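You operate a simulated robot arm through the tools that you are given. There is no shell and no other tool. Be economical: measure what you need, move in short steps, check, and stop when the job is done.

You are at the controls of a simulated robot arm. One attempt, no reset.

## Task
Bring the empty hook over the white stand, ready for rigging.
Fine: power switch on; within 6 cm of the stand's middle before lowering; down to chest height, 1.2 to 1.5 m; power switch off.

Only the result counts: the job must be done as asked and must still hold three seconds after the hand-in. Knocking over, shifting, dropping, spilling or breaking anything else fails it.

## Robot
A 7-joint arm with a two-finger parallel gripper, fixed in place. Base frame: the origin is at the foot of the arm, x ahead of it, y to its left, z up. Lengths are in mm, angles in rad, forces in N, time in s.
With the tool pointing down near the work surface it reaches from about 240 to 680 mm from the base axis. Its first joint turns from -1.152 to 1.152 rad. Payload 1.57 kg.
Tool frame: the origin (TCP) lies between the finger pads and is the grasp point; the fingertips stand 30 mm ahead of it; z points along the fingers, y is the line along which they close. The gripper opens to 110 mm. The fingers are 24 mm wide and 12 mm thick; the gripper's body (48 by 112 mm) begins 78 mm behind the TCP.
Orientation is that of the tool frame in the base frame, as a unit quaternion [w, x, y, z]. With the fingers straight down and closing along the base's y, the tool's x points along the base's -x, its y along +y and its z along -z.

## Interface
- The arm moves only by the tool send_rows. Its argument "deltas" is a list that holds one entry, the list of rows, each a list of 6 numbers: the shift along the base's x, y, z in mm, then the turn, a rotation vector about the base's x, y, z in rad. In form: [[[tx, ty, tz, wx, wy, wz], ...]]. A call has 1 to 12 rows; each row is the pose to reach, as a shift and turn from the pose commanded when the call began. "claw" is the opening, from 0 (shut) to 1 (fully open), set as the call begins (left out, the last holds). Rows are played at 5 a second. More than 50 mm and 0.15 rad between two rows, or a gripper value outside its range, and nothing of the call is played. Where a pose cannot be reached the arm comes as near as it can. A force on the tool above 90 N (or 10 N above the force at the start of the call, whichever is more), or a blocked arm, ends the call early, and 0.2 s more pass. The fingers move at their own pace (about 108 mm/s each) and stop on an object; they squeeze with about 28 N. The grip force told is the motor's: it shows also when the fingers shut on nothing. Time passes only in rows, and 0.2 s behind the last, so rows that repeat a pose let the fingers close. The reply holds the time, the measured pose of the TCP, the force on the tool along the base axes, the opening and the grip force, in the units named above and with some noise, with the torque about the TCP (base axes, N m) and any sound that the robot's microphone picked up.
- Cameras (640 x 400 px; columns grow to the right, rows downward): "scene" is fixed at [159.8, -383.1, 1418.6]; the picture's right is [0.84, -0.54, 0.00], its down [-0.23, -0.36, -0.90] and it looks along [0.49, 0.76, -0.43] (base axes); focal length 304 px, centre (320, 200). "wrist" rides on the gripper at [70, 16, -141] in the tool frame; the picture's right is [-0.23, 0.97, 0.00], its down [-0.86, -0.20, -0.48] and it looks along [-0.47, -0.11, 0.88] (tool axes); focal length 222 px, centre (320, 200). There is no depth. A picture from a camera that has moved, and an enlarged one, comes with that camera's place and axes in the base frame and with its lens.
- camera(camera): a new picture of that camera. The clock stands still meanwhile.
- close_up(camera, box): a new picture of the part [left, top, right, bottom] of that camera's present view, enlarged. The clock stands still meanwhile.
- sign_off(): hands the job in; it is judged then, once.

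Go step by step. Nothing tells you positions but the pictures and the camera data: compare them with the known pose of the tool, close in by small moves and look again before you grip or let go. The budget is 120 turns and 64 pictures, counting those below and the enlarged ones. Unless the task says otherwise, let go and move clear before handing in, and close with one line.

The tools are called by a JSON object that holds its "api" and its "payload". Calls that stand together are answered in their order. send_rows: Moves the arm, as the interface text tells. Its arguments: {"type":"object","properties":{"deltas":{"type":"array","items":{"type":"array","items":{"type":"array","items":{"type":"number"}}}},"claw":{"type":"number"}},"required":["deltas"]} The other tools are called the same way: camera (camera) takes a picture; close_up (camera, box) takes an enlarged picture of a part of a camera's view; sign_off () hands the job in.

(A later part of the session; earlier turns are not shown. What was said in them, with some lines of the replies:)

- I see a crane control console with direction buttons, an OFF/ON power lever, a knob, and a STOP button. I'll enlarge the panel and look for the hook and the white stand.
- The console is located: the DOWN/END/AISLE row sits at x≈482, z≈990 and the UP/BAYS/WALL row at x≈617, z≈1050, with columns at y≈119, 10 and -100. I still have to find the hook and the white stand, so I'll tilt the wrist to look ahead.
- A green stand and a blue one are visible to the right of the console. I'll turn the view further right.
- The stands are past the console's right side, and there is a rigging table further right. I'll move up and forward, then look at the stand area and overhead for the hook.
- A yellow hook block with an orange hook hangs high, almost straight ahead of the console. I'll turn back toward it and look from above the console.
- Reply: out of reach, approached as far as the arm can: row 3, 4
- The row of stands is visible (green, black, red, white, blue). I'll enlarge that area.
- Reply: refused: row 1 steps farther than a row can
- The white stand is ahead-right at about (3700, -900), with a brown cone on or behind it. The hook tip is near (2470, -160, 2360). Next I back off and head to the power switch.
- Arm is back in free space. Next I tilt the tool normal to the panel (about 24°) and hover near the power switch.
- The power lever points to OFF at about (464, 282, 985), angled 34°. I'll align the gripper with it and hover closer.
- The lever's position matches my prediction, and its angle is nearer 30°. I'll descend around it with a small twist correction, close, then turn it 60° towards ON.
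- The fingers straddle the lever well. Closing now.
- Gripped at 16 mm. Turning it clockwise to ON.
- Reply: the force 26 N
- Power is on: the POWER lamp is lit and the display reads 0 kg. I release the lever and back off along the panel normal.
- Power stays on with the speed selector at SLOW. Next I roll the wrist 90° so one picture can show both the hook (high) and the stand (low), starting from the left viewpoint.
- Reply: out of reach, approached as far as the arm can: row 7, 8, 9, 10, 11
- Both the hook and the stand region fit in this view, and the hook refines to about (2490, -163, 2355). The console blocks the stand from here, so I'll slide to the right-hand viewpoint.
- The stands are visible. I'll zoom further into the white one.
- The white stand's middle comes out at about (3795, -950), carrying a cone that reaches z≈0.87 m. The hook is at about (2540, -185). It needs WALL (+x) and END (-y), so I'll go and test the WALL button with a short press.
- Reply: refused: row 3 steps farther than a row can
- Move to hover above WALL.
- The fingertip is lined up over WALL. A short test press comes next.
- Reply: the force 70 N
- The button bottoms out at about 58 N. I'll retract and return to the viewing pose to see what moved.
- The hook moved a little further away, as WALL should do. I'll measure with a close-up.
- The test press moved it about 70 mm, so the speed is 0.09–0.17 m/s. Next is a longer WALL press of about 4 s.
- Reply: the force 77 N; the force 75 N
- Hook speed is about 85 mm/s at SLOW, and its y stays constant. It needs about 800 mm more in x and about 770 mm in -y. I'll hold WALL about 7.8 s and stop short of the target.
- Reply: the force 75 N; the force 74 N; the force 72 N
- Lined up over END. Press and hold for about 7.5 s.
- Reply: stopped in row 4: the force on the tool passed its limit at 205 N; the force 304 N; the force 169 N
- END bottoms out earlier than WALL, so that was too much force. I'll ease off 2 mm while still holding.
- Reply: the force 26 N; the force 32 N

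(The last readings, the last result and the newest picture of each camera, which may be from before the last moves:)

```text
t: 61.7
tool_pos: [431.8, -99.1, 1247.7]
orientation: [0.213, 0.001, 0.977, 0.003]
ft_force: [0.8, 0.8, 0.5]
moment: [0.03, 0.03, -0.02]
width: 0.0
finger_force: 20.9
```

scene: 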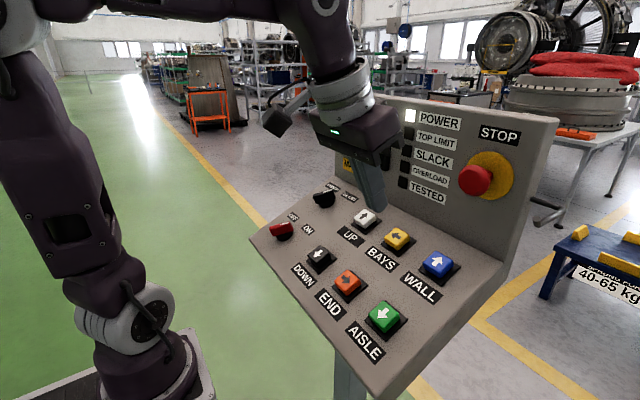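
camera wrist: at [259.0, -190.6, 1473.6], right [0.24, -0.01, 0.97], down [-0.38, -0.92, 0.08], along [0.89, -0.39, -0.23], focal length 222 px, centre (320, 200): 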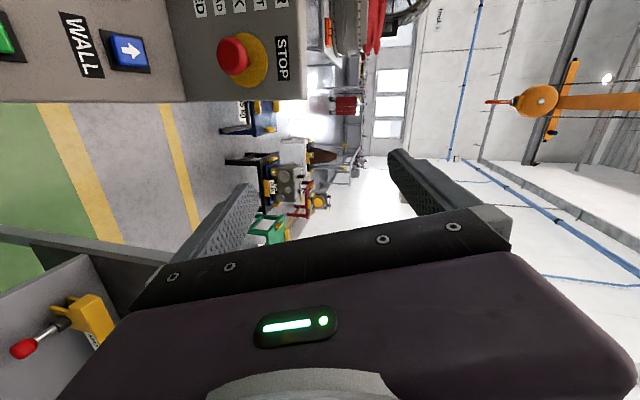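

Now to the viewing pose, with an extra yaw to the right so a finger doesn't cover the hook.

{"api": "send_rows", "payload": {"deltas": [[[-2, -13, 17, 0.1015, -0.0628, -0.0747], [-5, -27, 34, 0.203, -0.1256, -0.1494], [-7, -40, 52, 0.3044, -0.1885, -0.224], [-10, -54, 69, 0.4058, -0.2513, -0.2987], [-12, -67, 86, 0.5073, -0.3141, -0.3734], [-15, -81, 103, 0.6087, -0.3769, -0.4481], [-17, -94, 120, 0.7102, -0.4397, -0.5228], [-20, -108, 137, 0.8116, -0.5025, -0.5975], [-22, -121, 155, 0.9131, -0.5654, -0.6721], [-25, -135, 172, 1.0145, -0.6282, -0.7468], [-27, -148, 189, 1.116, -0.691, -0.8215]]], "claw": 1}}

{"api": "send_rows", "payload": {"deltas": [[[0, 0, 0, 0, 0, -0.13], [0, 0, 0, 0, 0, -0.26]]]}}

{"api": "camera", "payload": {"camera": "wrist"}}

```text
t: 64.1
tool_pos: [405.0, -246.6, 1435.6]
orientation: [0.458, 0.469, 0.629, 0.417]
ft_force: [-0.1, 0.5, -0.4]
moment: [-0.01, 0.0, 0.02]
width: 110.0
finger_force: 0.0
```

```text
t: 64.7
tool_pos: [404.3, -245.5, 1436.9]
orientation: [0.507, 0.548, 0.564, 0.353]
ft_force: [0.7, -0.2, -0.7]
moment: [0.0, 0.04, 0.01]
width: 109.8
finger_force: 0.1
```

```text
29 pictures are left
camera wrist: at [281.1, -153.3, 1471.0], right [0.23, -0.07, 0.97], down [-0.61, -0.79, 0.08], along [0.76, -0.61, -0.22], focal length 222 px, centre (320, 200)
```

wrist: 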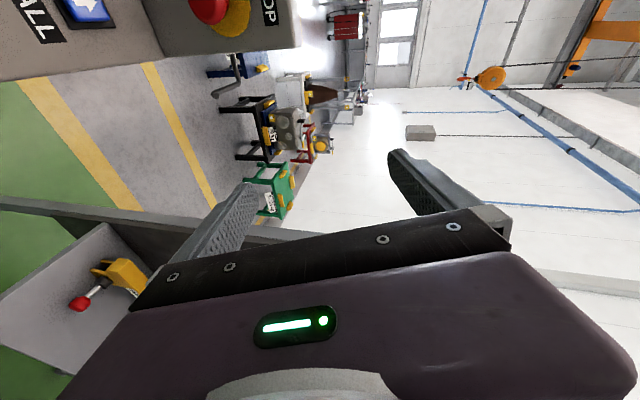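

Hook and stand are both in view. One close-up over both will do.

{"api": "close_up", "payload": {"camera": "wrist", "box": [265, 40, 510, 140]}}

```text
2.61 times, centred on (388, 90) of wrist
camera zoom: at [281.1, -153.3, 1471.0], right [0.23, -0.07, 0.97], down [-0.61, -0.79, 0.08], along [0.76, -0.61, -0.22], focal length 580 px, centre (144, 487)
```

zoom: 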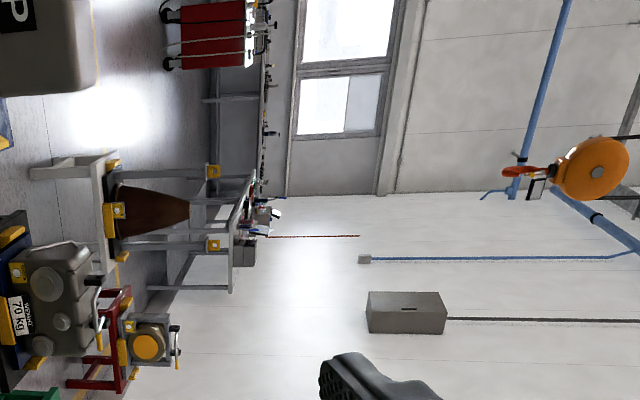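

The hook is now at about (3625, -789) against the stand at (3795, -947). For range accuracy I take a second view from the left and use parallax.

{"api": "send_rows", "payload": {"deltas": [[[0, 48, 0, 0, 0, 0], [0, 96, 0, 0, 0, 0], [0, 144, 0, 0, 0, 0], [0, 192, 0, 0, 0, 0], [0, 240, 0, 0, 0, 0], [0, 288, 0, 0, 0, 0], [0, 336, 0, 0, 0, 0], [0, 384, 0, 0, 0, 0], [0, 432, 0, 0, 0, 0], [0, 480, 0, 0, 0, 0], [0, 528, 0, 0, 0, 0], [0, 576, 0, 0, 0, 0]]]}}

{"api": "close_up", "payload": {"camera": "wrist", "box": [265, 70, 510, 190]}}

```text
t: 67.3
tool_pos: [404.1, 328.1, 1435.4]
orientation: [0.507, 0.547, 0.564, 0.354]
ft_force: [0.5, 0.0, -0.1]
moment: [0.0, -0.02, -0.03]
width: 110.2
finger_force: 0.1
```

```text
2.61 times, centred on (388, 130) of wrist
camera zoom: at [280.2, 423.1, 1471.6], right [0.23, -0.07, 0.97], down [-0.61, -0.79, 0.08], along [0.76, -0.61, -0.22], focal length 580 px, centre (144, 383)
```

zoom: 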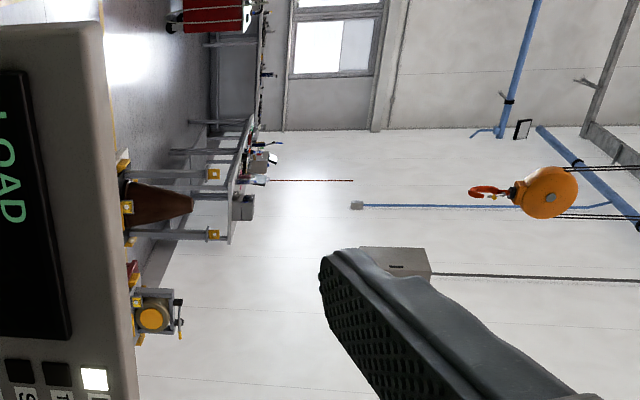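

By parallax the hook is at about (3520, -763) and the cone axis at about (3780, -946). So it needs about 250 mm more WALL and about 180 mm more END. END is next, about 2.1 s with a gentler depth.

{"api": "send_rows", "payload": {"deltas": [[[2, -26, -15, -0.0869, 0.0715, 0.0871], [4, -53, -31, -0.1737, 0.143, 0.1743], [7, -80, -46, -0.2606, 0.2144, 0.2614], [9, -106, -62, -0.3475, 0.2859, 0.3485], [11, -132, -77, -0.4343, 0.3574, 0.4357], [13, -159, -92, -0.5212, 0.4289, 0.5228], [15, -186, -108, -0.6081, 0.5003, 0.6099], [17, -212, -123, -0.6949, 0.5718, 0.6971], [20, -238, -139, -0.7818, 0.6433, 0.7842], [22, -265, -154, -0.8687, 0.7148, 0.8713], [24, -292, -170, -0.9555, 0.7862, 0.9585], [26, -318, -185, -1.0424, 0.8577, 1.0456]]], "claw": 0}}

{"api": "send_rows", "payload": {"deltas": [[[6, 0, -49, 0, 0, 0], [12, 0, -98, 0, 0, 0], [18, 0, -147, 0, 0, 0], [24, 0, -196, 0, 0, 0]]]}}

```text
t: 69.9
tool_pos: [431.5, 10.2, 1251.7]
orientation: [0.208, -0.003, 0.978, 0.0]
ft_force: [0.7, -0.8, 0.1]
moment: [0.03, 0.03, 0.02]
width: 0.0
finger_force: 21.0
```

```text
t: 70.9
tool_pos: [452.8, 11.4, 1055.9]
orientation: [0.208, -0.001, 0.978, 0.001]
ft_force: [-0.3, -0.4, -0.5]
moment: [0.05, -0.02, -0.01]
width: 0.1
finger_force: 21.6
```

{"api": "send_rows", "payload": {"deltas": [[[13, 0, -28, 0, 0, 0], [18, 0, -38.5, 0, 0, 0]]]}}

```text
t: 71.5
tool_pos: [471.6, 11.8, 1017.1]
orientation: [0.209, 0.0, 0.978, 0.0]
ft_force: [-4.7, 1.7, 4.2]
moment: [0.05, 0.1, -0.03]
width: 0.2
finger_force: 20.7
```

{"api": "send_rows", "payload": {"deltas": [[[1, 0, -2.2, 0, 0, 0], [1, 0, -2.2, 0, 0, 0], [1, 0, -2.2, 0, 0, 0], [1, 0, -2.2, 0, 0, 0], [1, 0, -2.2, 0, 0, 0], [1, 0, -2.2, 0, 0, 0], [1, 0, -2.2, 0, 0, 0], [1, 0, -2.2, 0, 0, 0]]]}}

```text
t: 73.3
tool_pos: [472.4, 11.8, 1014.9]
orientation: [0.208, -0.001, 0.978, -0.001]
ft_force: [-20.3, 3.4, 26.2]
moment: [0.1, 0.27, 0.05]
width: 0.1
finger_force: 21.0
```

{"api": "send_rows", "payload": {"deltas": [[[-18, 0, 40, 0, 0, 0], [9, -22, 52, 0, 0, 0], [36, -44, 64, 0, 0, 0], [62, -66, 76, 0, 0, 0], [89, -88, 88, 0, 0, 0], [115, -110, 99, 0, 0, 0], [129, -110, 67, 0, 0, 0], [135.5, -110, 57, 0, 0, 0], [135.5, -110, 57, 0, 0, 0], [135.5, -110, 57, 0, 0, 0], [135.5, -110, 57, 0, 0, 0], [135.5, -110, 57, 0, 0, 0]]]}}

{"api": "send_rows", "payload": {"deltas": [[[0, 0, 0, 0, 0, 0], [0, 0, 0, 0, 0, 0], [0, 0, 0, 0, 0, 0], [0, 0, 0, 0, 0, 0], [0, 0, 0, 0, 0, 0], [0, 0, 0, 0, 0, 0], [0, 0, 0, 0, 0, 0], [-20, 0, 44, 0, 0, 0], [-60, 0, 74, 0, 0, 0], [-95, 0, 104, 0, 0, 0], [-130, 0, 134, 0, 0, 0], [-160, 0, 164, 0, 0, 0]]]}}

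```text
t: 75.9
tool_pos: [608.5, -99.6, 1073.6]
orientation: [0.21, -0.001, 0.978, -0.001]
ft_force: [-42.0, 1.7, 45.5]
moment: [0.03, 0.66, 0.06]
width: 0.2
finger_force: 21.2
```

```text
t: 78.5
tool_pos: [450.2, -99.1, 1236.0]
orientation: [0.208, -0.001, 0.978, 0.0]
ft_force: [0.1, -0.6, 0.0]
moment: [-0.01, 0.03, 0.02]
width: 0.0
finger_force: 21.1
```

Back to the right-hand view, with swing settling meanwhile.

{"api": "send_rows", "payload": {"deltas": [[[-4, -12, 17, 0.0869, -0.0715, -0.0871], [-8, -25, 33, 0.1737, -0.143, -0.1743], [-12, -37, 50, 0.2606, -0.2144, -0.2614], [-15, -49, 67, 0.3475, -0.2859, -0.3485], [-19, -61, 83, 0.4343, -0.3574, -0.4357], [-23, -74, 100, 0.5212, -0.4289, -0.5228], [-27, -86, 117, 0.6081, -0.5003, -0.6099], [-31, -98, 133, 0.6949, -0.5718, -0.6971], [-35, -110, 150, 0.7818, -0.6433, -0.7842], [-38, -123, 167, 0.8687, -0.7148, -0.8713], [-42, -135, 183, 0.9555, -0.7862, -0.9585], [-46, -147, 200, 1.0424, -0.8577, -1.0456]]], "claw": 1}}

{"api": "close_up", "payload": {"camera": "wrist", "box": [265, 40, 510, 140]}}

{"api": "close_up", "payload": {"camera": "wrist", "box": [420, 50, 500, 110]}}

{"api": "close_up", "payload": {"camera": "wrist", "box": [270, 70, 350, 130]}}

```text
t: 81.1
tool_pos: [403.9, -246.2, 1435.8]
orientation: [0.507, 0.548, 0.564, 0.353]
ft_force: [0.0, 0.0, -0.7]
moment: [-0.01, -0.01, 0.02]
width: 110.0
finger_force: 0.0
```

```text
2.61 times, centred on (388, 90) of wrist
camera zoom: at [279.9, -152.1, 1471.3], right [0.22, -0.08, 0.97], down [-0.61, -0.79, 0.08], along [0.76, -0.61, -0.22], focal length 580 px, centre (144, 487)
```

zoom: 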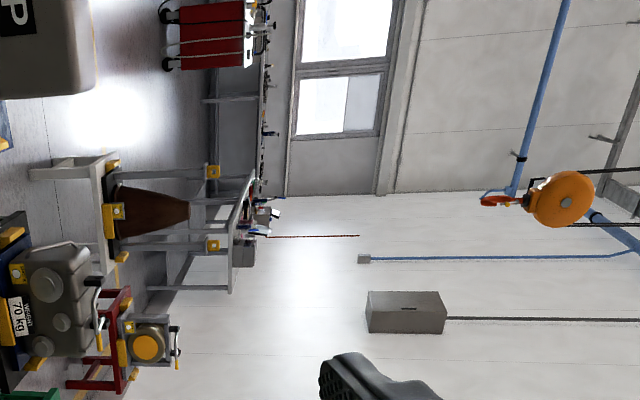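

```text
6.67 times, centred on (460, 80) of wrist
camera zoom: at [279.9, -152.1, 1471.3], right [0.22, -0.08, 0.97], down [-0.61, -0.79, 0.08], along [0.76, -0.61, -0.22], focal length 1481 px, centre (-613, 1000)
```

zoom: 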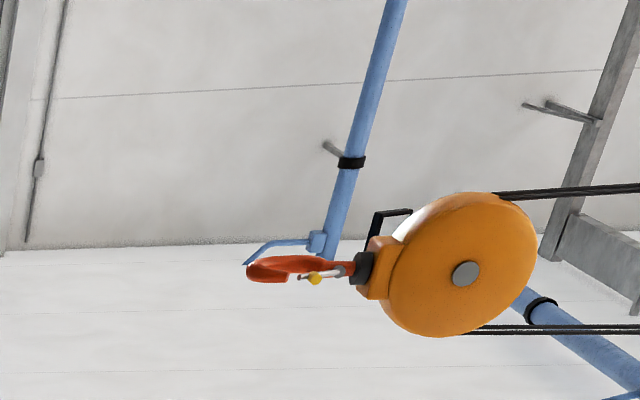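

```text
6.67 times, centred on (310, 100) of wrist
camera zoom: at [279.9, -152.1, 1471.3], right [0.22, -0.08, 0.97], down [-0.61, -0.79, 0.08], along [0.76, -0.61, -0.22], focal length 1481 px, centre (387, 867)
```

zoom: 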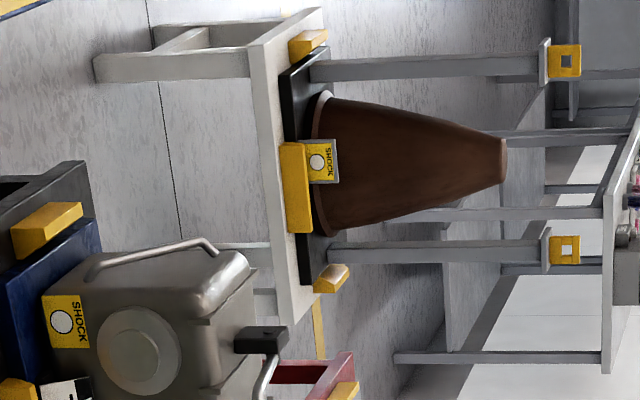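

From here the hook's bearing matches the stand's middle to within about 5 mm. Next is the left view for range.

{"api": "send_rows", "payload": {"deltas": [[[0, 48, 0, 0, 0, 0], [0, 96, 0, 0, 0, 0], [0, 144, 0, 0, 0, 0], [0, 192, 0, 0, 0, 0], [0, 240, 0, 0, 0, 0], [0, 288, 0, 0, 0, 0], [0, 336, 0, 0, 0, 0], [0, 384, 0, 0, 0, 0], [0, 432, 0, 0, 0, 0], [0, 480, 0, 0, 0, 0], [0, 528, 0, 0, 0, 0], [0, 576, 0, 0, 0, 0]]]}}

{"api": "close_up", "payload": {"camera": "wrist", "box": [420, 90, 500, 150]}}

{"api": "close_up", "payload": {"camera": "wrist", "box": [270, 100, 350, 160]}}

```text
t: 83.7
tool_pos: [402.6, 330.4, 1434.5]
orientation: [0.507, 0.547, 0.564, 0.354]
ft_force: [0.9, 0.4, -0.8]
moment: [0.01, 0.01, -0.04]
width: 110.1
finger_force: 0.1
```

```text
6.67 times, centred on (460, 120) of wrist
camera zoom: at [278.9, 423.9, 1470.5], right [0.22, -0.07, 0.97], down [-0.61, -0.79, 0.08], along [0.76, -0.61, -0.22], focal length 1481 px, centre (-613, 733)
```

zoom: 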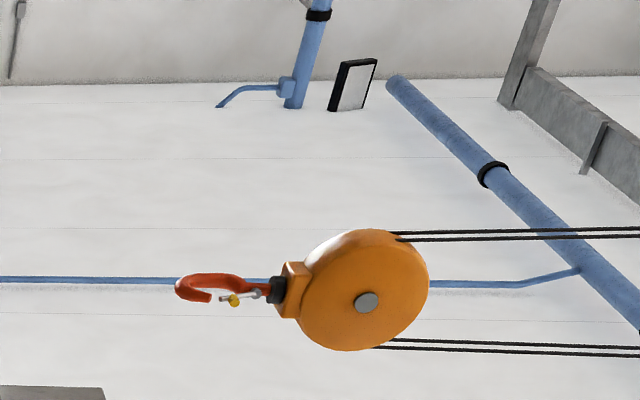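

```text
6.67 times, centred on (310, 130) of wrist
camera zoom: at [278.9, 423.9, 1470.5], right [0.22, -0.07, 0.97], down [-0.61, -0.79, 0.08], along [0.76, -0.61, -0.22], focal length 1481 px, centre (387, 667)
```

zoom: 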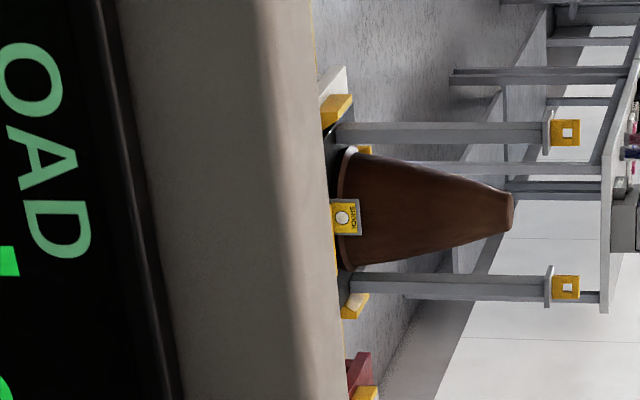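

Parallax puts the hook about 80 mm short in x, with y close. I'll give WALL one more tap of about 1 s.

{"api": "send_rows", "payload": {"deltas": [[[4, -36, -17, -0.0869, 0.0715, 0.0871], [8, -71, -33, -0.1737, 0.143, 0.1743], [12, -107, -50, -0.2606, 0.2144, 0.2614], [16, -143, -66, -0.3475, 0.2859, 0.3485], [20, -179, -83, -0.4343, 0.3574, 0.4357], [24, -214, -99, -0.5212, 0.4289, 0.5228], [27, -250, -116, -0.6081, 0.5003, 0.6099], [31, -286, -133, -0.6949, 0.5718, 0.6971], [35, -322, -149, -0.7818, 0.6433, 0.7842], [39, -357, -166, -0.8687, 0.7148, 0.8713], [43, -393, -182, -0.9555, 0.7862, 0.9585], [47, -429, -199, -1.0424, 0.8577, 1.0456]]], "claw": 0}}

{"api": "send_rows", "payload": {"deltas": [[[34, 0, -30, 0, 0, 0], [68, 0, -60, 0, 0, 0], [102, 0, -90, 0, 0, 0], [138, 0, -122, 0, 0, 0]]]}}

```text
t: 86.3
tool_pos: [450.3, -99.5, 1235.4]
orientation: [0.208, -0.002, 0.978, 0.0]
ft_force: [-0.4, 0.5, -0.7]
moment: [0.01, 0.0, 0.0]
width: 0.0
finger_force: 21.5
```

```text
t: 87.3
tool_pos: [588.5, -97.0, 1113.8]
orientation: [0.209, -0.001, 0.978, 0.0]
ft_force: [0.4, -0.1, -0.1]
moment: [-0.01, 0.01, 0.0]
width: 0.0
finger_force: 20.7
```

{"api": "send_rows", "payload": {"deltas": [[[13, 0, -30, 0, 0, 0], [20, 0, -44, 0, 0, 0], [20, 0, -44, 0, 0, 0], [20, 0, -44, 0, 0, 0], [20, 0, -44, 0, 0, 0], [20, 0, -44, 0, 0, 0], [20, 0, -44, 0, 0, 0], [0, 0, 0, 0, 0, 0], [-35, 0, 30, 0, 0, 0], [-70, 0, 60, 0, 0, 0], [-105, 0, 90, 0, 0, 0], [-138, 0, 122, 0, 0, 0]]]}}

{"api": "send_rows", "payload": {"deltas": [[[-4, -12, 17, 0.0869, -0.0715, -0.0871], [-8, -25, 33, 0.1737, -0.143, -0.1743], [-12, -37, 50, 0.2606, -0.2144, -0.2614], [-15, -49, 67, 0.3475, -0.2859, -0.3485], [-19, -61, 83, 0.4343, -0.3574, -0.4357], [-23, -74, 100, 0.5212, -0.4289, -0.5228], [-27, -86, 117, 0.6081, -0.5003, -0.6099], [-31, -98, 133, 0.6949, -0.5718, -0.6971], [-35, -110, 150, 0.7818, -0.6433, -0.7842], [-38, -123, 167, 0.8687, -0.7148, -0.8713], [-42, -135, 183, 0.9555, -0.7862, -0.9585], [-46, -147, 200, 1.0424, -0.8577, -1.0456]]], "claw": 1}}

{"api": "send_rows", "payload": {"deltas": [[[0, -48, 0, 0, 0, 0], [0, -96, 0, 0, 0, 0], [0, -144, 0, 0, 0, 0], [0, -192, 0, 0, 0, 0]]]}}

{"api": "camera", "payload": {"camera": "wrist"}}

```text
t: 89.9
tool_pos: [450.7, -100.1, 1237.2]
orientation: [0.208, -0.001, 0.978, 0.0]
ft_force: [-0.4, 0.3, -0.4]
moment: [0.0, -0.01, -0.02]
width: 0.0
finger_force: 21.5
```

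```text
t: 92.5
tool_pos: [403.7, -247.2, 1435.4]
orientation: [0.508, 0.548, 0.563, 0.354]
ft_force: [0.2, -0.1, 0.1]
moment: [-0.01, 0.01, -0.02]
width: 110.2
finger_force: 0.0
```

```text
t: 93.5
tool_pos: [404.9, -437.4, 1436.6]
orientation: [0.507, 0.546, 0.565, 0.354]
ft_force: [0.2, 0.0, -0.4]
moment: [0.04, 0.01, 0.03]
width: 109.8
finger_force: 0.0
```

```text
21 pictures are left
camera wrist: at [280.3, -344.6, 1471.6], right [0.23, -0.07, 0.97], down [-0.61, -0.79, 0.08], along [0.76, -0.61, -0.22], focal length 222 px, centre (320, 200)
```

wrist: 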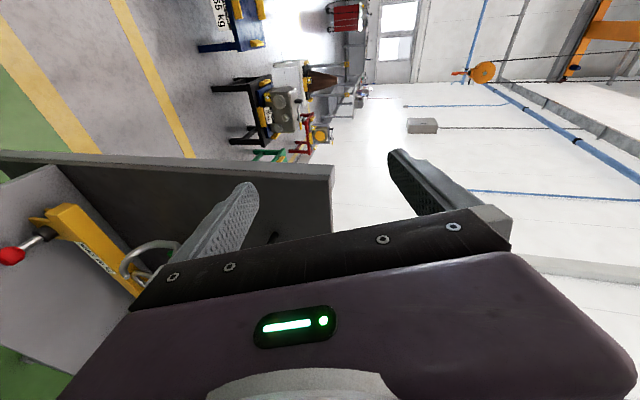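

{"api": "close_up", "payload": {"camera": "wrist", "box": [430, 45, 510, 105]}}

{"api": "close_up", "payload": {"camera": "wrist", "box": [270, 45, 350, 105]}}

{"api": "send_rows", "payload": {"deltas": [[[0, 48, 0, 0, 0, 0], [0, 96, 0, 0, 0, 0], [0, 144, 0, 0, 0, 0], [0, 192, 0, 0, 0, 0], [0, 240, 0, 0, 0, 0], [0, 288, 0, 0, 0, 0], [0, 336, 0, 0, 0, 0], [0, 384, 0, 0, 0, 0], [0, 432, 0, 0, 0, 0], [0, 480, 0, 0, 0, 0], [0, 528, 0, 0, 0, 0], [0, 576, 0, 0, 0, 0]]]}}

{"api": "send_rows", "payload": {"deltas": [[[0, 48, 0, 0, 0, 0], [0, 96, 0, 0, 0, 0], [0, 144, 0, 0, 0, 0], [0, 192, 0, 0, 0, 0]]]}}

{"api": "close_up", "payload": {"camera": "wrist", "box": [420, 90, 500, 150]}}

{"api": "close_up", "payload": {"camera": "wrist", "box": [270, 100, 350, 160]}}

```text
6.67 times, centred on (470, 75) of wrist
camera zoom: at [280.3, -344.6, 1471.6], right [0.23, -0.07, 0.97], down [-0.61, -0.79, 0.08], along [0.76, -0.61, -0.22], focal length 1481 px, centre (-680, 1033)
```

zoom: 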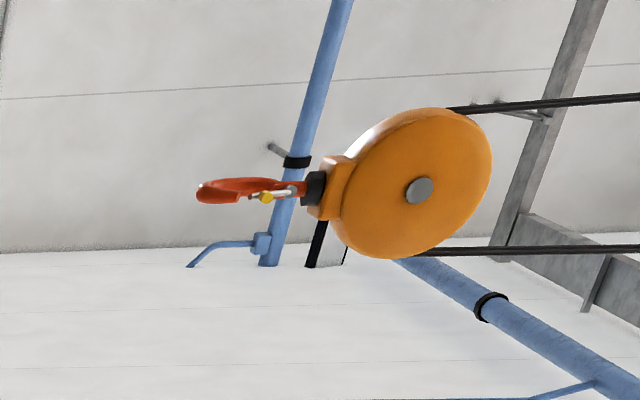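

```text
6.67 times, centred on (310, 75) of wrist
camera zoom: at [280.3, -344.6, 1471.6], right [0.23, -0.07, 0.97], down [-0.61, -0.79, 0.08], along [0.76, -0.61, -0.22], focal length 1481 px, centre (387, 1033)
```

zoom: 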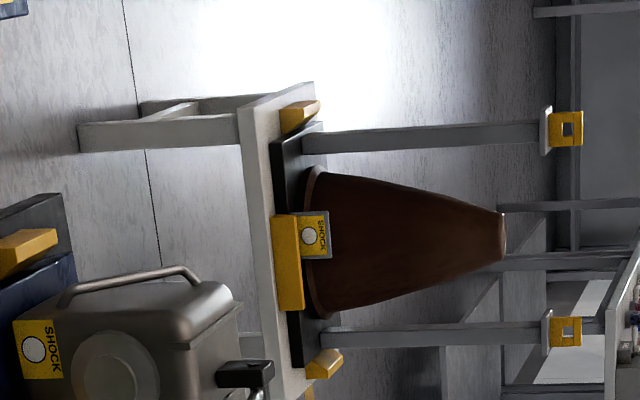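

```text
t: 96.1
tool_pos: [404.4, 139.3, 1436.7]
orientation: [0.507, 0.548, 0.564, 0.353]
ft_force: [1.3, 0.3, 0.5]
moment: [-0.01, 0.02, -0.02]
width: 109.8
finger_force: 0.0
```

```text
t: 97.1
tool_pos: [403.8, 330.6, 1436.0]
orientation: [0.507, 0.547, 0.564, 0.354]
ft_force: [0.3, 0.4, 0.1]
moment: [-0.02, 0.0, -0.03]
width: 109.9
finger_force: 0.2
```

```text
6.67 times, centred on (460, 120) of wrist
camera zoom: at [280.4, 423.7, 1471.1], right [0.23, -0.07, 0.97], down [-0.61, -0.79, 0.08], along [0.76, -0.61, -0.22], focal length 1481 px, centre (-613, 733)
```

zoom: 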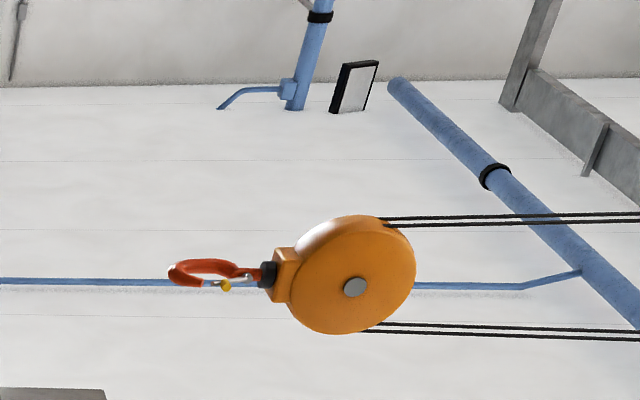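

```text
6.67 times, centred on (310, 130) of wrist
camera zoom: at [280.4, 423.7, 1471.1], right [0.23, -0.07, 0.97], down [-0.61, -0.79, 0.08], along [0.76, -0.61, -0.22], focal length 1481 px, centre (387, 667)
```

zoom: 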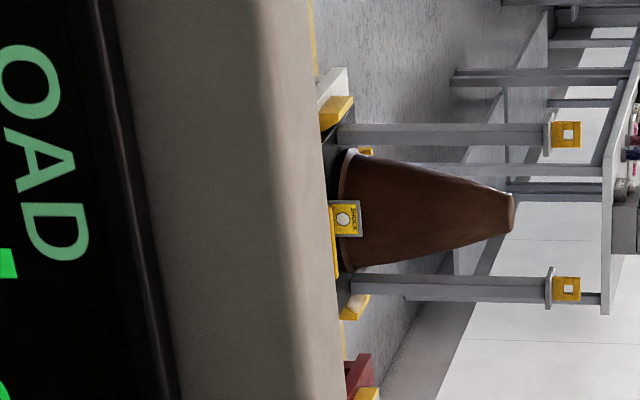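

My combined fit puts the hook about 20 mm from the stand's middle, well inside 6 cm and over the cone axis. The hook bowl is at z≈2340 and needs to come down about 1070 mm. I move to DOWN.

{"api": "send_rows", "payload": {"deltas": [[[2, -18, -15, -0.0869, 0.0715, 0.0871], [4, -35, -31, -0.1737, 0.143, 0.1743], [7, -53, -46, -0.2606, 0.2144, 0.2614], [9, -70, -62, -0.3475, 0.2859, 0.3485], [11, -88, -77, -0.4343, 0.3574, 0.4357], [13, -105, -93, -0.5212, 0.4289, 0.5228], [15, -123, -108, -0.6081, 0.5003, 0.6099], [18, -141, -124, -0.6949, 0.5718, 0.6971], [20, -158, -139, -0.7818, 0.6433, 0.7842], [22, -176, -155, -0.8687, 0.7148, 0.8713], [24, -193, -170, -0.9555, 0.7862, 0.9585], [26, -211, -186, -1.0424, 0.8577, 1.0456]]], "claw": 0}}

{"api": "send_rows", "payload": {"deltas": [[[6, 0, -49, 0, 0, 0], [12, 0, -98, 0, 0, 0], [18, 0, -147, 0, 0, 0], [24, 0, -196, 0, 0, 0]]]}}

{"api": "close_up", "payload": {"camera": "scene", "box": [260, 190, 400, 300]}}

```text
t: 99.7
tool_pos: [430.0, 119.1, 1249.4]
orientation: [0.208, -0.002, 0.978, -0.001]
ft_force: [1.3, -0.4, -0.1]
moment: [0.02, 0.02, -0.01]
width: 0.0
finger_force: 21.9
```

```text
t: 100.7
tool_pos: [455.4, 119.8, 1054.0]
orientation: [0.207, -0.001, 0.978, 0.001]
ft_force: [0.3, -0.3, -0.5]
moment: [0.01, 0.02, 0.02]
width: 0.0
finger_force: 21.0
```

```text
3.64 times, centred on (330, 245) of scene
camera zoom: at [159.8, -383.1, 1418.6], right [0.84, -0.54, 0.0], down [-0.23, -0.36, -0.9], along [0.49, 0.76, -0.43], focal length 1105 px, centre (284, 36)
```

zoom: 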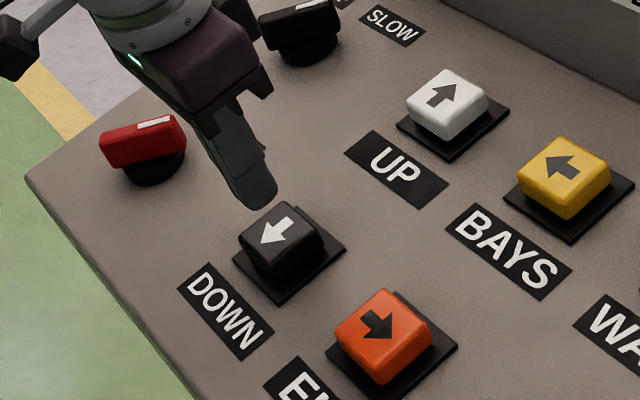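

Over DOWN. Pressing gently and checking the force.

{"api": "send_rows", "payload": {"deltas": [[[13, 0, -28, 0, 0, 0], [17.5, 0, -39, 0, 0, 0]]]}}

{"api": "send_rows", "payload": {"deltas": [[[0.8, 0, -1.8, 0, 0, 0], [0.8, 0, -1.8, 0, 0, 0], [0.8, 0, -1.8, 0, 0, 0], [0.8, 0, -1.8, 0, 0, 0], [0.8, 0, -1.8, 0, 0, 0], [0.8, 0, -1.8, 0, 0, 0], [0.8, 0, -1.8, 0, 0, 0], [0.8, 0, -1.8, 0, 0, 0]]]}}

```text
t: 101.3
tool_pos: [472.2, 119.6, 1015.6]
orientation: [0.209, 0.0, 0.978, 0.0]
ft_force: [-5.2, 1.2, 13.3]
moment: [0.02, 0.06, 0.0]
width: 0.2
finger_force: 21.9
```

```text
t: 103.1
tool_pos: [472.3, 119.8, 1014.3]
orientation: [0.209, -0.001, 0.978, 0.001]
ft_force: [-11.9, 7.5, 42.4]
moment: [0.16, -0.14, 0.21]
width: 0.0
finger_force: 21.5
```

{"api": "send_rows", "payload": {"deltas": [[[0, 0, 0, 0, 0, 0], [0, 0, 0, 0, 0, 0], [0, 0, 0, 0, 0, 0], [0, 0, 0, 0, 0, 0], [0, 0, 0, 0, 0, 0], [0, 0, 0, 0, 0, 0], [0, 0, 0, 0, 0, 0], [-19, 0, 42, 0, 0, 0], [-24, 0, 90, 0, 0, 0], [-30, 0, 138, 0, 0, 0], [-36, 0, 186, 0, 0, 0], [-42, 0, 234, 0, 0, 0]]]}}

{"api": "send_rows", "payload": {"deltas": [[[-2, -30, 15, 0.0869, -0.0715, -0.0871], [-4, -61, 31, 0.1737, -0.143, -0.1743], [-7, -91, 46, 0.2606, -0.2144, -0.2614], [-9, -122, 62, 0.3475, -0.2859, -0.3485], [-11, -152, 77, 0.4343, -0.3574, -0.4357], [-13, -183, 93, 0.5212, -0.4289, -0.5228], [-15, -213, 108, 0.6081, -0.5003, -0.6099], [-18, -243, 124, 0.6949, -0.5718, -0.6971], [-20, -274, 139, 0.7818, -0.6433, -0.7842], [-22, -304, 155, 0.8687, -0.7148, -0.8713], [-24, -335, 170, 0.9555, -0.7862, -0.9585], [-26, -365, 186, 1.0424, -0.8577, -1.0456]]], "claw": 1}}

{"api": "close_up", "payload": {"camera": "wrist", "box": [265, 40, 510, 140]}}

```text
t: 105.7
tool_pos: [430.0, 117.8, 1246.7]
orientation: [0.208, -0.001, 0.978, 0.001]
ft_force: [0.1, -0.2, 0.5]
moment: [0.03, 0.02, 0.03]
width: 0.2
finger_force: 21.5
```

```text
t: 108.3
tool_pos: [404.9, -248.6, 1434.5]
orientation: [0.508, 0.547, 0.563, 0.354]
ft_force: [-0.2, 0.3, -0.3]
moment: [0.02, 0.01, 0.06]
width: 109.9
finger_force: 0.1
```

```text
2.61 times, centred on (388, 90) of wrist
camera zoom: at [281.3, -153.8, 1469.2], right [0.22, -0.08, 0.97], down [-0.61, -0.79, 0.08], along [0.76, -0.61, -0.22], focal length 580 px, centre (144, 487)
```

zoom: 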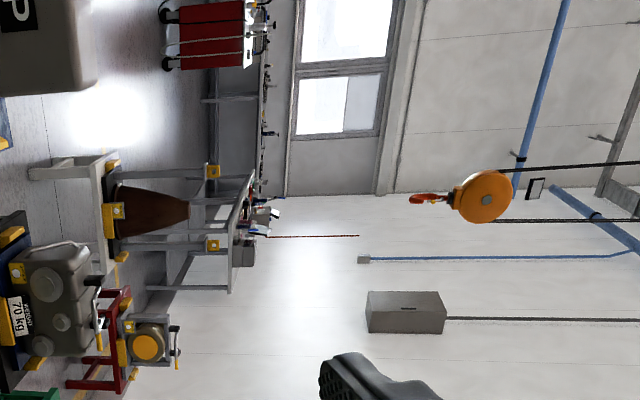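

Lowering works at about 97 mm/s. The bowl is now at about 2020, roughly 24 mm off in bearing and still well inside the tolerance. I'll press DOWN about 7 s more.

{"api": "send_rows", "payload": {"deltas": [[[2, 30, -15, -0.0869, 0.0715, 0.0871], [4, 61, -31, -0.1737, 0.143, 0.1743], [7, 91, -46, -0.2606, 0.2144, 0.2614], [9, 122, -62, -0.3475, 0.2859, 0.3485], [11, 152, -77, -0.4343, 0.3574, 0.4357], [13, 183, -93, -0.5212, 0.4289, 0.5228], [15, 213, -108, -0.6081, 0.5003, 0.6099], [18, 243, -124, -0.6949, 0.5718, 0.6971], [20, 274, -139, -0.7818, 0.6433, 0.7842], [22, 304, -155, -0.8687, 0.7148, 0.8713], [24, 335, -170, -0.9555, 0.7862, 0.9585], [26, 365, -186, -1.0424, 0.8577, 1.0456]]], "claw": 0}}

{"api": "send_rows", "payload": {"deltas": [[[6, 0, -49, 0, 0, 0], [12, 0, -97, 0, 0, 0], [18, 0, -145, 0, 0, 0], [24, 0, -192, 0, 0, 0], [37, 0, -220, 0, 0, 0], [42, 0, -233.5, 0, 0, 0], [42, 0, -233.5, 0, 0, 0], [42, 0, -233.5, 0, 0, 0], [42, 0, -233.5, 0, 0, 0], [42, 0, -233.5, 0, 0, 0], [42, 0, -233.5, 0, 0, 0], [42, 0, -233.5, 0, 0, 0]]]}}

```text
t: 110.9
tool_pos: [431.7, 119.3, 1248.4]
orientation: [0.208, -0.002, 0.978, 0.0]
ft_force: [0.5, 0.2, 0.5]
moment: [0.0, 0.01, 0.07]
width: 0.0
finger_force: 21.1
```

```text
t: 113.5
tool_pos: [471.1, 118.7, 1014.6]
orientation: [0.208, -0.001, 0.978, -0.001]
ft_force: [-15.3, 0.2, 17.5]
moment: [-0.04, 0.21, -0.06]
width: 0.0
finger_force: 21.4
```

{"api": "send_rows", "payload": {"deltas": [[[0.5, 0, -1.1, 0, 0, 0], [0.5, 0, -1.1, 0, 0, 0], [0.5, 0, -1.1, 0, 0, 0], [0.5, 0, -1.1, 0, 0, 0], [0.5, 0, -1.1, 0, 0, 0], [0.5, 0, -1.1, 0, 0, 0], [0.5, 0, -1.1, 0, 0, 0], [0.5, 0, -1.1, 0, 0, 0], [0.5, 0, -1.1, 0, 0, 0], [0.5, 0, -1.1, 0, 0, 0], [0.5, 0, -1.1, 0, 0, 0], [0.5, 0, -1.1, 0, 0, 0]]]}}

{"api": "send_rows", "payload": {"deltas": [[[0, 0, 0, 0, 0, 0], [0, 0, 0, 0, 0, 0], [0, 0, 0, 0, 0, 0], [0, 0, 0, 0, 0, 0], [0, 0, 0, 0, 0, 0], [0, 0, 0, 0, 0, 0], [0, 0, 0, 0, 0, 0], [-19, 0, 42, 0, 0, 0], [-24, 0, 90, 0, 0, 0], [-30, 0, 138, 0, 0, 0], [-36, 0, 186, 0, 0, 0], [-42, 0, 234, 0, 0, 0]]]}}

{"api": "send_rows", "payload": {"deltas": [[[-2, -30, 15, 0.0869, -0.0715, -0.0871], [-4, -61, 31, 0.1737, -0.143, -0.1743], [-7, -91, 46, 0.2606, -0.2144, -0.2614], [-9, -122, 62, 0.3475, -0.2859, -0.3485], [-11, -152, 77, 0.4343, -0.3574, -0.4357], [-13, -183, 93, 0.5212, -0.4289, -0.5228], [-15, -213, 108, 0.6081, -0.5003, -0.6099], [-18, -243, 124, 0.6949, -0.5718, -0.6971], [-20, -274, 139, 0.7818, -0.6433, -0.7842], [-22, -304, 155, 0.8687, -0.7148, -0.8713], [-24, -335, 170, 0.9555, -0.7862, -0.9585], [-26, -365, 186, 1.0424, -0.8577, -1.0456]]], "claw": 1}}

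{"api": "close_up", "payload": {"camera": "wrist", "box": [265, 50, 425, 150]}}

```text
t: 116.1
tool_pos: [471.8, 118.4, 1014.0]
orientation: [0.209, -0.001, 0.978, 0.001]
ft_force: [-23.1, -2.9, 31.6]
moment: [-0.05, 0.32, -0.03]
width: 0.1
finger_force: 21.9
```

```text
t: 118.7
tool_pos: [429.7, 117.4, 1247.5]
orientation: [0.207, -0.002, 0.978, 0.001]
ft_force: [-0.4, 0.4, 0.9]
moment: [-0.02, 0.04, 0.02]
width: 0.0
finger_force: 21.0
```

```text
t: 121.3
tool_pos: [403.9, -244.5, 1433.1]
orientation: [0.508, 0.547, 0.564, 0.352]
ft_force: [-0.6, 0.3, -0.7]
moment: [0.01, 0.02, 0.03]
width: 109.8
finger_force: 0.0
```

```text
4.00 times, centred on (345, 100) of wrist
camera zoom: at [281.1, -152.6, 1468.0], right [0.22, -0.07, 0.97], down [-0.61, -0.79, 0.08], along [0.76, -0.61, -0.22], focal length 888 px, centre (220, 600)
```

zoom: 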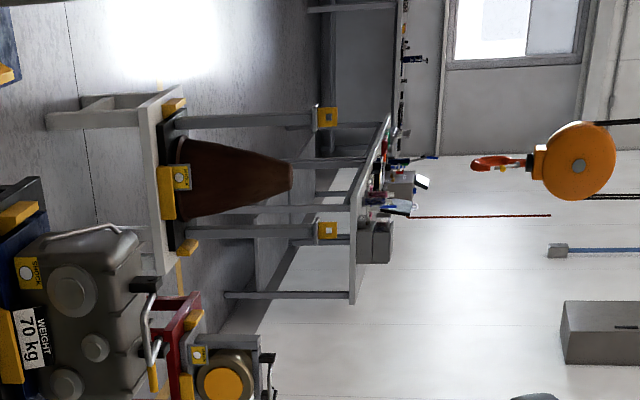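

The bowl is at about 1500 and about 20 mm off in bearing from here. A quick left view will recheck range before the last bit of lowering.

{"api": "send_rows", "payload": {"deltas": [[[0, 48, 0, 0, 0, 0], [0, 96, 0, 0, 0, 0], [0, 144, 0, 0, 0, 0], [0, 192, 0, 0, 0, 0], [0, 240, 0, 0, 0, 0], [0, 288, 0, 0, 0, 0], [0, 336, 0, 0, 0, 0], [0, 384, 0, 0, 0, 0], [0, 432, 0, 0, 0, 0], [0, 480, 0, 0, 0, 0], [0, 528, 0, 0, 0, 0], [0, 576, 0, 0, 0, 0]]]}}

{"api": "close_up", "payload": {"camera": "wrist", "box": [265, 80, 425, 180]}}

```text
t: 123.9
tool_pos: [404.1, 330.5, 1435.4]
orientation: [0.507, 0.547, 0.565, 0.353]
ft_force: [-0.3, 0.0, -0.8]
moment: [0.06, 0.05, 0.0]
width: 110.3
finger_force: 0.1
```

```text
4.00 times, centred on (345, 130) of wrist
camera zoom: at [281.3, 424.1, 1469.8], right [0.23, -0.07, 0.97], down [-0.61, -0.79, 0.08], along [0.76, -0.61, -0.22], focal length 888 px, centre (220, 480)
```

zoom: 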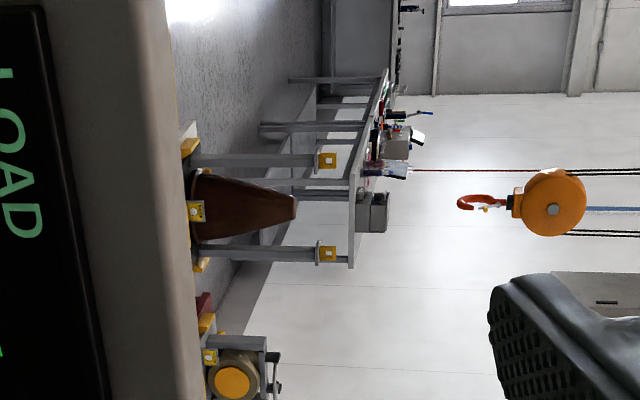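

The hook sits about 20 mm left of the stand's middle, with range essentially exact. The final lowering is about 240 mm.

{"api": "send_rows", "payload": {"deltas": [[[2, -18, -15, -0.0869, 0.0715, 0.0871], [4, -35, -31, -0.1737, 0.143, 0.1743], [7, -53, -46, -0.2606, 0.2144, 0.2614], [9, -70, -62, -0.3475, 0.2859, 0.3485], [11, -88, -77, -0.4343, 0.3574, 0.4357], [13, -105, -93, -0.5212, 0.4289, 0.5228], [15, -123, -108, -0.6081, 0.5003, 0.6099], [18, -141, -124, -0.6949, 0.5718, 0.6971], [20, -158, -139, -0.7818, 0.6433, 0.7842], [22, -176, -155, -0.8687, 0.7148, 0.8713], [24, -194, -170, -0.9555, 0.7862, 0.9585], [26, -212, -186, -1.0424, 0.8577, 1.0456]]], "claw": 0}}

{"api": "send_rows", "payload": {"deltas": [[[6, 0, -49, 0, 0, 0], [12, 0, -97, 0, 0, 0], [18, 0, -145, 0, 0, 0], [24, 0, -192, 0, 0, 0], [37, 0, -220, 0, 0, 0], [42, 0, -234.5, 0, 0, 0], [42, 0, -234.5, 0, 0, 0], [42, 0, -234.5, 0, 0, 0], [42, 0, -234.5, 0, 0, 0], [42, 0, -234.5, 0, 0, 0], [42, 0, -234.5, 0, 0, 0], [42, 0, -234.5, 0, 0, 0]]]}}

{"api": "send_rows", "payload": {"deltas": [[[0, 0, 0, 0, 0, 0], [0, 0, 0, 0, 0, 0], [0, 0, 0, 0, 0, 0], [0, 0, 0, 0, 0, 0], [0, 0, 0, 0, 0, 0], [-19, 0, 42, 0, 0, 0], [-24, 0, 90, 0, 0, 0], [-30, 0, 138, 0, 0, 0], [-36, 0, 186, 0, 0, 0], [-42, 0, 235, 0, 0, 0]]]}}

{"api": "send_rows", "payload": {"deltas": [[[-2, -30, 15, 0.0869, -0.0715, -0.0871], [-4, -61, 31, 0.1737, -0.143, -0.1743], [-7, -91, 46, 0.2606, -0.2144, -0.2614], [-9, -122, 62, 0.3475, -0.2859, -0.3485], [-11, -152, 77, 0.4343, -0.3574, -0.4357], [-13, -183, 93, 0.5212, -0.4289, -0.5228], [-15, -213, 108, 0.6081, -0.5003, -0.6099], [-18, -243, 124, 0.6949, -0.5718, -0.6971], [-20, -274, 139, 0.7818, -0.6433, -0.7842], [-22, -304, 155, 0.8687, -0.7148, -0.8713], [-24, -335, 170, 0.9555, -0.7862, -0.9585], [-26, -365, 186, 1.0424, -0.8577, -1.0456]]], "claw": 1}}

{"api": "close_up", "payload": {"camera": "wrist", "box": [265, 50, 425, 150]}}

```text
t: 126.5
tool_pos: [431.2, 118.6, 1246.9]
orientation: [0.208, -0.003, 0.978, 0.0]
ft_force: [0.0, -0.1, 0.4]
moment: [0.0, 0.03, 0.0]
width: 0.0
finger_force: 21.3
```

```text
t: 129.1
tool_pos: [470.8, 118.4, 1015.7]
orientation: [0.21, -0.002, 0.978, 0.002]
ft_force: [-101.7, -15.0, 153.8]
moment: [-0.68, 2.24, -0.22]
width: 0.2
finger_force: 21.2
```

```text
t: 131.3
tool_pos: [431.6, 117.1, 1247.5]
orientation: [0.208, 0.0, 0.978, 0.0]
ft_force: [-0.5, 1.2, 1.1]
moment: [0.02, 0.02, -0.01]
width: 0.0
finger_force: 21.4
```

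```text
t: 133.9
tool_pos: [403.8, -248.5, 1434.1]
orientation: [0.509, 0.546, 0.563, 0.353]
ft_force: [-0.2, 0.0, 0.2]
moment: [0.03, 0.01, 0.0]
width: 109.6
finger_force: 0.1
```

```text
4.00 times, centred on (345, 100) of wrist
camera zoom: at [281.2, -154.4, 1469.3], right [0.22, -0.07, 0.97], down [-0.61, -0.79, 0.08], along [0.76, -0.61, -0.22], focal length 888 px, centre (220, 600)
```

zoom: 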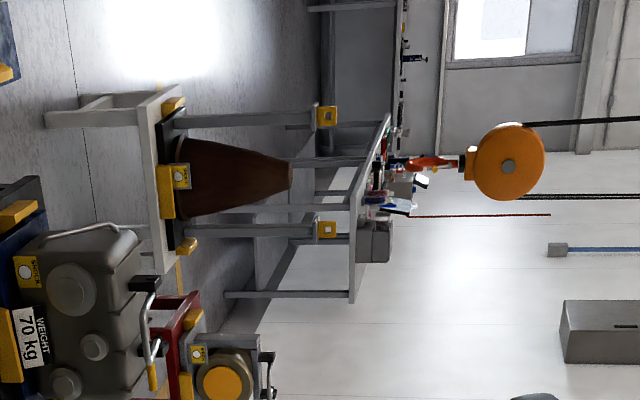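

The bowl is at about 1.26 m and the swivel at about 1.47 m, right over the stand. Next I go to the power switch to turn it off.

{"api": "send_rows", "payload": {"deltas": [[[-2, 44, -20, -0.0504, 0.0767, 0.0586], [-3, 88, -39, -0.1007, 0.1534, 0.1172], [-5, 132, -59, -0.1511, 0.2301, 0.1758], [-6, 176, -78, -0.2014, 0.3067, 0.2344], [-8, 220, -98, -0.2518, 0.3834, 0.293], [-10, 264, -117, -0.3021, 0.4601, 0.3517], [-11, 309, -137, -0.3525, 0.5368, 0.4103], [-13, 353, -157, -0.4028, 0.6135, 0.4689], [-14, 397, -176, -0.4532, 0.6902, 0.5275], [-16, 441, -196, -0.5035, 0.7668, 0.5861], [-17, 485, -215, -0.5539, 0.8435, 0.6447], [-19, 529, -235, -0.6042, 0.9202, 0.7033]]], "claw": 0.5}}

{"api": "send_rows", "payload": {"deltas": [[[10, 0, -46, 0, 0, 0], [22, 0, -88, 0, 0, 0], [38, 0, -124, 0, 0, 0]]]}}

{"api": "camera", "payload": {"camera": "wrist"}}

{"api": "close_up", "payload": {"camera": "scene", "box": [220, 80, 440, 260]}}

```text
t: 136.5
tool_pos: [385.6, 260.4, 1208.5]
orientation: [0.215, 0.273, 0.935, 0.067]
ft_force: [0.3, 0.0, 0.7]
moment: [0.05, -0.01, 0.02]
width: 55.0
finger_force: 0.1
out of reach, approached as far as the arm can: row 12
```

```text
t: 137.3
tool_pos: [378.0, 257.3, 1129.1]
orientation: [0.216, 0.273, 0.935, 0.069]
ft_force: [0.5, 1.0, -0.1]
moment: [-0.02, 0.05, 0.01]
width: 55.1
finger_force: 0.0
out of reach, approached as far as the arm can: row 1, 2, 3
```

```text
11 pictures are left
camera wrist: at [270.4, 308.7, 1234.4], right [0.64, 0.7, 0.32], down [0.34, -0.63, 0.69], along [0.69, -0.33, -0.65], focal length 222 px, centre (320, 200)
```

wrist: 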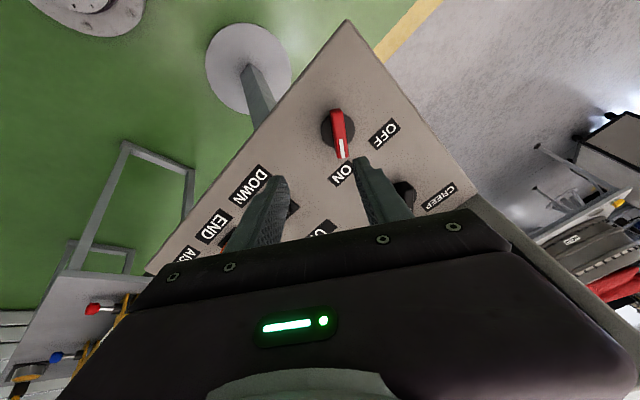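

```text
2.22 times, centred on (330, 170) of scene
camera zoom: at [159.8, -383.1, 1418.6], right [0.84, -0.54, 0.0], down [-0.23, -0.36, -0.9], along [0.49, 0.76, -0.43], focal length 675 px, centre (298, 267)
```

zoom: 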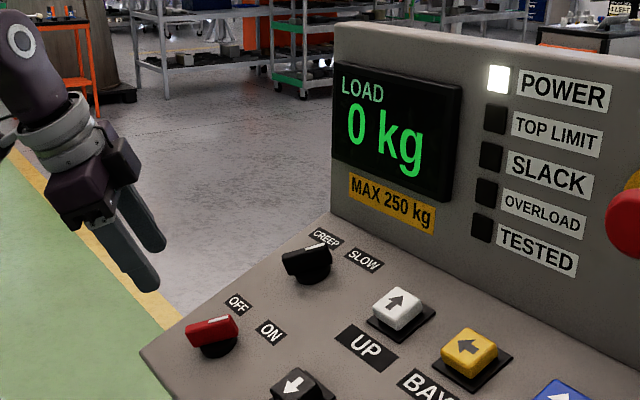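

That wrist yaw is just out of range here. I'll grip with less yaw (-0.3), since closing the fingers will nudge the lever toward OFF anyway.

{"api": "send_rows", "payload": {"deltas": [[[0, 10, 15, -0.062, 0.018, 0.12], [0, 25, 20, -0.125, 0.036, 0.24], [30, 25, -15, -0.125, 0.036, 0.24], [55, 25, -50, -0.125, 0.036, 0.24], [57.6, 25, -79.5, -0.125, 0.036, 0.24]]]}}

{"api": "camera", "payload": {"camera": "wrist"}}

```text
t: 138.5
tool_pos: [352.3, 320.2, 1131.8]
orientation: [0.206, 0.146, 0.967, 0.03]
ft_force: [-0.2, -0.1, 0.0]
moment: [0.03, 0.04, 0.01]
width: 55.1
finger_force: 0.1
out of reach, approached as far as the arm can: row 2, 3, 4, 5
```

```text
9 pictures are left
camera wrist: at [238.2, 356.6, 1235.1], right [0.46, 0.86, 0.2], down [0.5, -0.44, 0.75], along [0.73, -0.24, -0.63], focal length 222 px, centre (320, 200)
```

wrist: 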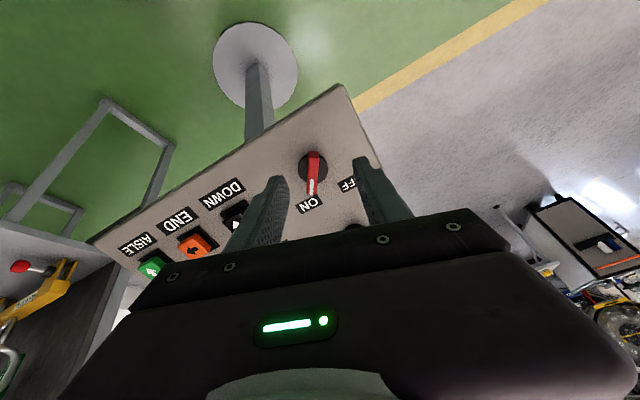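

The arm is at an awkward limit. I'll return to the known-good neutral pose first.

{"api": "send_rows", "payload": {"deltas": [[[13, -34, 20, -0.02, 0, 0.046], [26, -67, 39, -0.04, 0, 0.091], [39, -101, 59, -0.061, 0, 0.137], [52, -135, 78, -0.081, 0, 0.183], [65, -168, 98, -0.1, 0, 0.228], [78, -202, 117, -0.122, 0, 0.274]]]}}

{"api": "send_rows", "payload": {"deltas": [[[0, 40, -20, 0, 0, 0], [0, 80, -40, 0, 0, 0], [0, 120, -60, 0, 0, 0], [0, 143, -90, 0, 0, 0]]]}}

```text
t: 139.9
tool_pos: [428.7, 116.9, 1247.2]
orientation: [0.208, 0.0, 0.978, -0.002]
ft_force: [1.1, -0.1, -0.8]
moment: [0.06, 0.01, 0.0]
width: 55.1
finger_force: 0.0
```

```text
t: 140.9
tool_pos: [427.7, 258.5, 1155.4]
orientation: [0.208, 0.001, 0.978, -0.002]
ft_force: [0.2, -0.6, -0.3]
moment: [-0.01, -0.02, -0.01]
width: 55.0
finger_force: 0.0
```

{"api": "send_rows", "payload": {"deltas": [[[2, 8, -35, 0, 0, 0], [5, 16, -70, 0, 0, 0], [8, 23.5, -106, 0, 0, 0], [8, 23.5, -106, 0.041, 0, -0.091], [8, 23.5, -106, 0.081, 0, -0.183], [8, 23.5, -106, 0.122, 0, -0.274]]]}}

```text
t: 142.3
tool_pos: [436.4, 282.7, 1050.2]
orientation: [0.206, 0.147, 0.967, 0.03]
ft_force: [0.8, 0.3, 0.6]
moment: [-0.03, 0.0, 0.0]
width: 55.0
finger_force: 0.0
```

{"api": "send_rows", "payload": {"deltas": [[[0, 0, 0, 0.03, 0, -0.069], [0, 0, 0, 0.061, 0, -0.137], [0, 0, 0, 0.081, 0, -0.183]]]}}

{"api": "camera", "payload": {"camera": "wrist"}}

```text
t: 143.1
tool_pos: [435.4, 284.0, 1050.5]
orientation: [0.201, 0.243, 0.948, 0.05]
ft_force: [0.5, 0.1, -0.2]
moment: [-0.02, -0.02, -0.01]
width: 55.0
finger_force: 0.0
```

```text
8 pictures are left
camera wrist: at [330.1, 332.6, 1157.8], right [0.61, 0.74, 0.27], down [0.4, -0.59, 0.7], along [0.68, -0.32, -0.66], focal length 222 px, centre (320, 200)
```

wrist: 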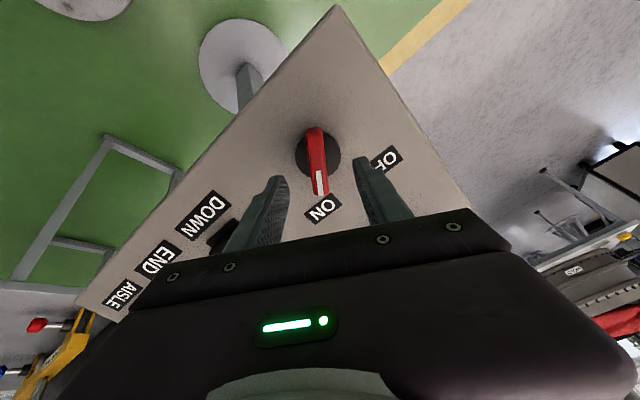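

Aligned with the lever in the ON position. Descend, grip, and check.

{"api": "send_rows", "payload": {"deltas": [[[7, -1, -16, 0, 0, 0], [14, -1, -32, 0, 0, 0], [21, -1, -47, 0, 0, 0]]]}}

{"api": "send_rows", "payload": {"deltas": [[[0, 0, 0, 0, 0, 0], [0, 0, 0, 0, 0, 0], [0, 0, 0, 0, 0, 0]]], "claw": 0}}

```text
t: 143.9
tool_pos: [457.3, 282.6, 1002.4]
orientation: [0.201, 0.242, 0.948, 0.051]
ft_force: [-0.1, -0.8, -0.1]
moment: [0.03, 0.01, 0.0]
width: 54.8
finger_force: 0.2
```

```text
t: 144.7
tool_pos: [455.9, 281.0, 1003.4]
orientation: [0.202, 0.243, 0.947, 0.049]
ft_force: [-5.3, -14.1, -4.8]
moment: [0.26, -0.84, 0.06]
width: 16.1
finger_force: 31.1
```

Gripped. Turning back to OFF.

{"api": "send_rows", "payload": {"deltas": [[[0, -1, 0, -0.053, 0, 0.12], [0, -1, 0, -0.106, 0, 0.24], [0, -1, 0, -0.16, 0, 0.36], [0, -1, 0, -0.213, 0, 0.48], [0, -1, 0, -0.266, 0, 0.6], [0, -1, 0, -0.32, 0, 0.72], [0, -1, 0, -0.373, 0, 0.84], [0, -1, 0, -0.426, 0, 0.96]]]}}

{"api": "close_up", "payload": {"camera": "scene", "box": [220, 80, 440, 260]}}

```text
t: 146.5
tool_pos: [457.3, 284.0, 1003.4]
orientation: [0.201, -0.268, 0.941, -0.056]
ft_force: [14.4, 9.0, -13.5]
moment: [-0.05, -0.3, 0.04]
width: 16.0
finger_force: 32.0
```

```text
2.22 times, centred on (330, 170) of scene
camera zoom: at [160.4, -382.7, 1418.7], right [0.84, -0.54, 0.0], down [-0.23, -0.36, -0.9], along [0.49, 0.76, -0.43], focal length 675 px, centre (298, 267)
```

zoom: 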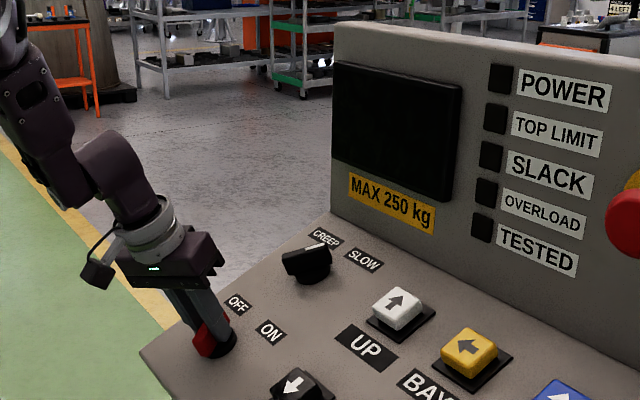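

Power is off: the lamp and display are dark. Releasing and moving clear.

{"api": "send_rows", "payload": {"deltas": [[[0, 0, 0, 0, 0, 0], [0, 0, 0, 0, 0, 0], [-16, 0, 36, 0, 0, 0], [-32, 0, 72, 0, 0, 0], [-48, 0, 108, 0, 0, 0], [-60, 0, 150, 0, 0, 0], [-70, 0, 196, 0, 0, 0]]], "claw": 0.5}}

{"api": "close_up", "payload": {"camera": "scene", "box": [220, 80, 440, 260]}}

```text
t: 148.1
tool_pos: [387.9, 282.0, 1199.8]
orientation: [0.201, -0.266, 0.941, -0.057]
ft_force: [-0.1, -0.9, 1.1]
moment: [0.02, 0.01, 0.0]
width: 55.1
finger_force: 0.0
```

```text
2.22 times, centred on (330, 170) of scene
camera zoom: at [159.8, -383.1, 1418.6], right [0.84, -0.54, 0.0], down [-0.23, -0.36, -0.9], along [0.49, 0.76, -0.43], focal length 675 px, centre (298, 267)
```

zoom: 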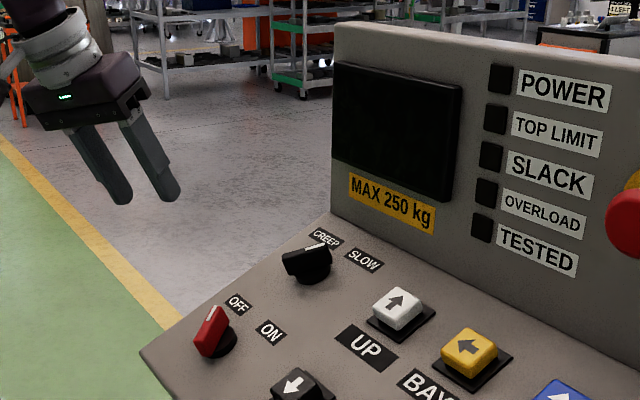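

The switch is at OFF, the arm is clear, and the hook was last seen over the white stand at about 1.26 m. Handing in.

{"api": "sign_off", "payload": {}}

```text
The job is handed in.
```

The empty hook now hangs over the white stand, about 20 mm from its middle and about 1.26 m up by camera measurement, with the power switch off and the arm clear; I didn't re-measure the hook after switching off.
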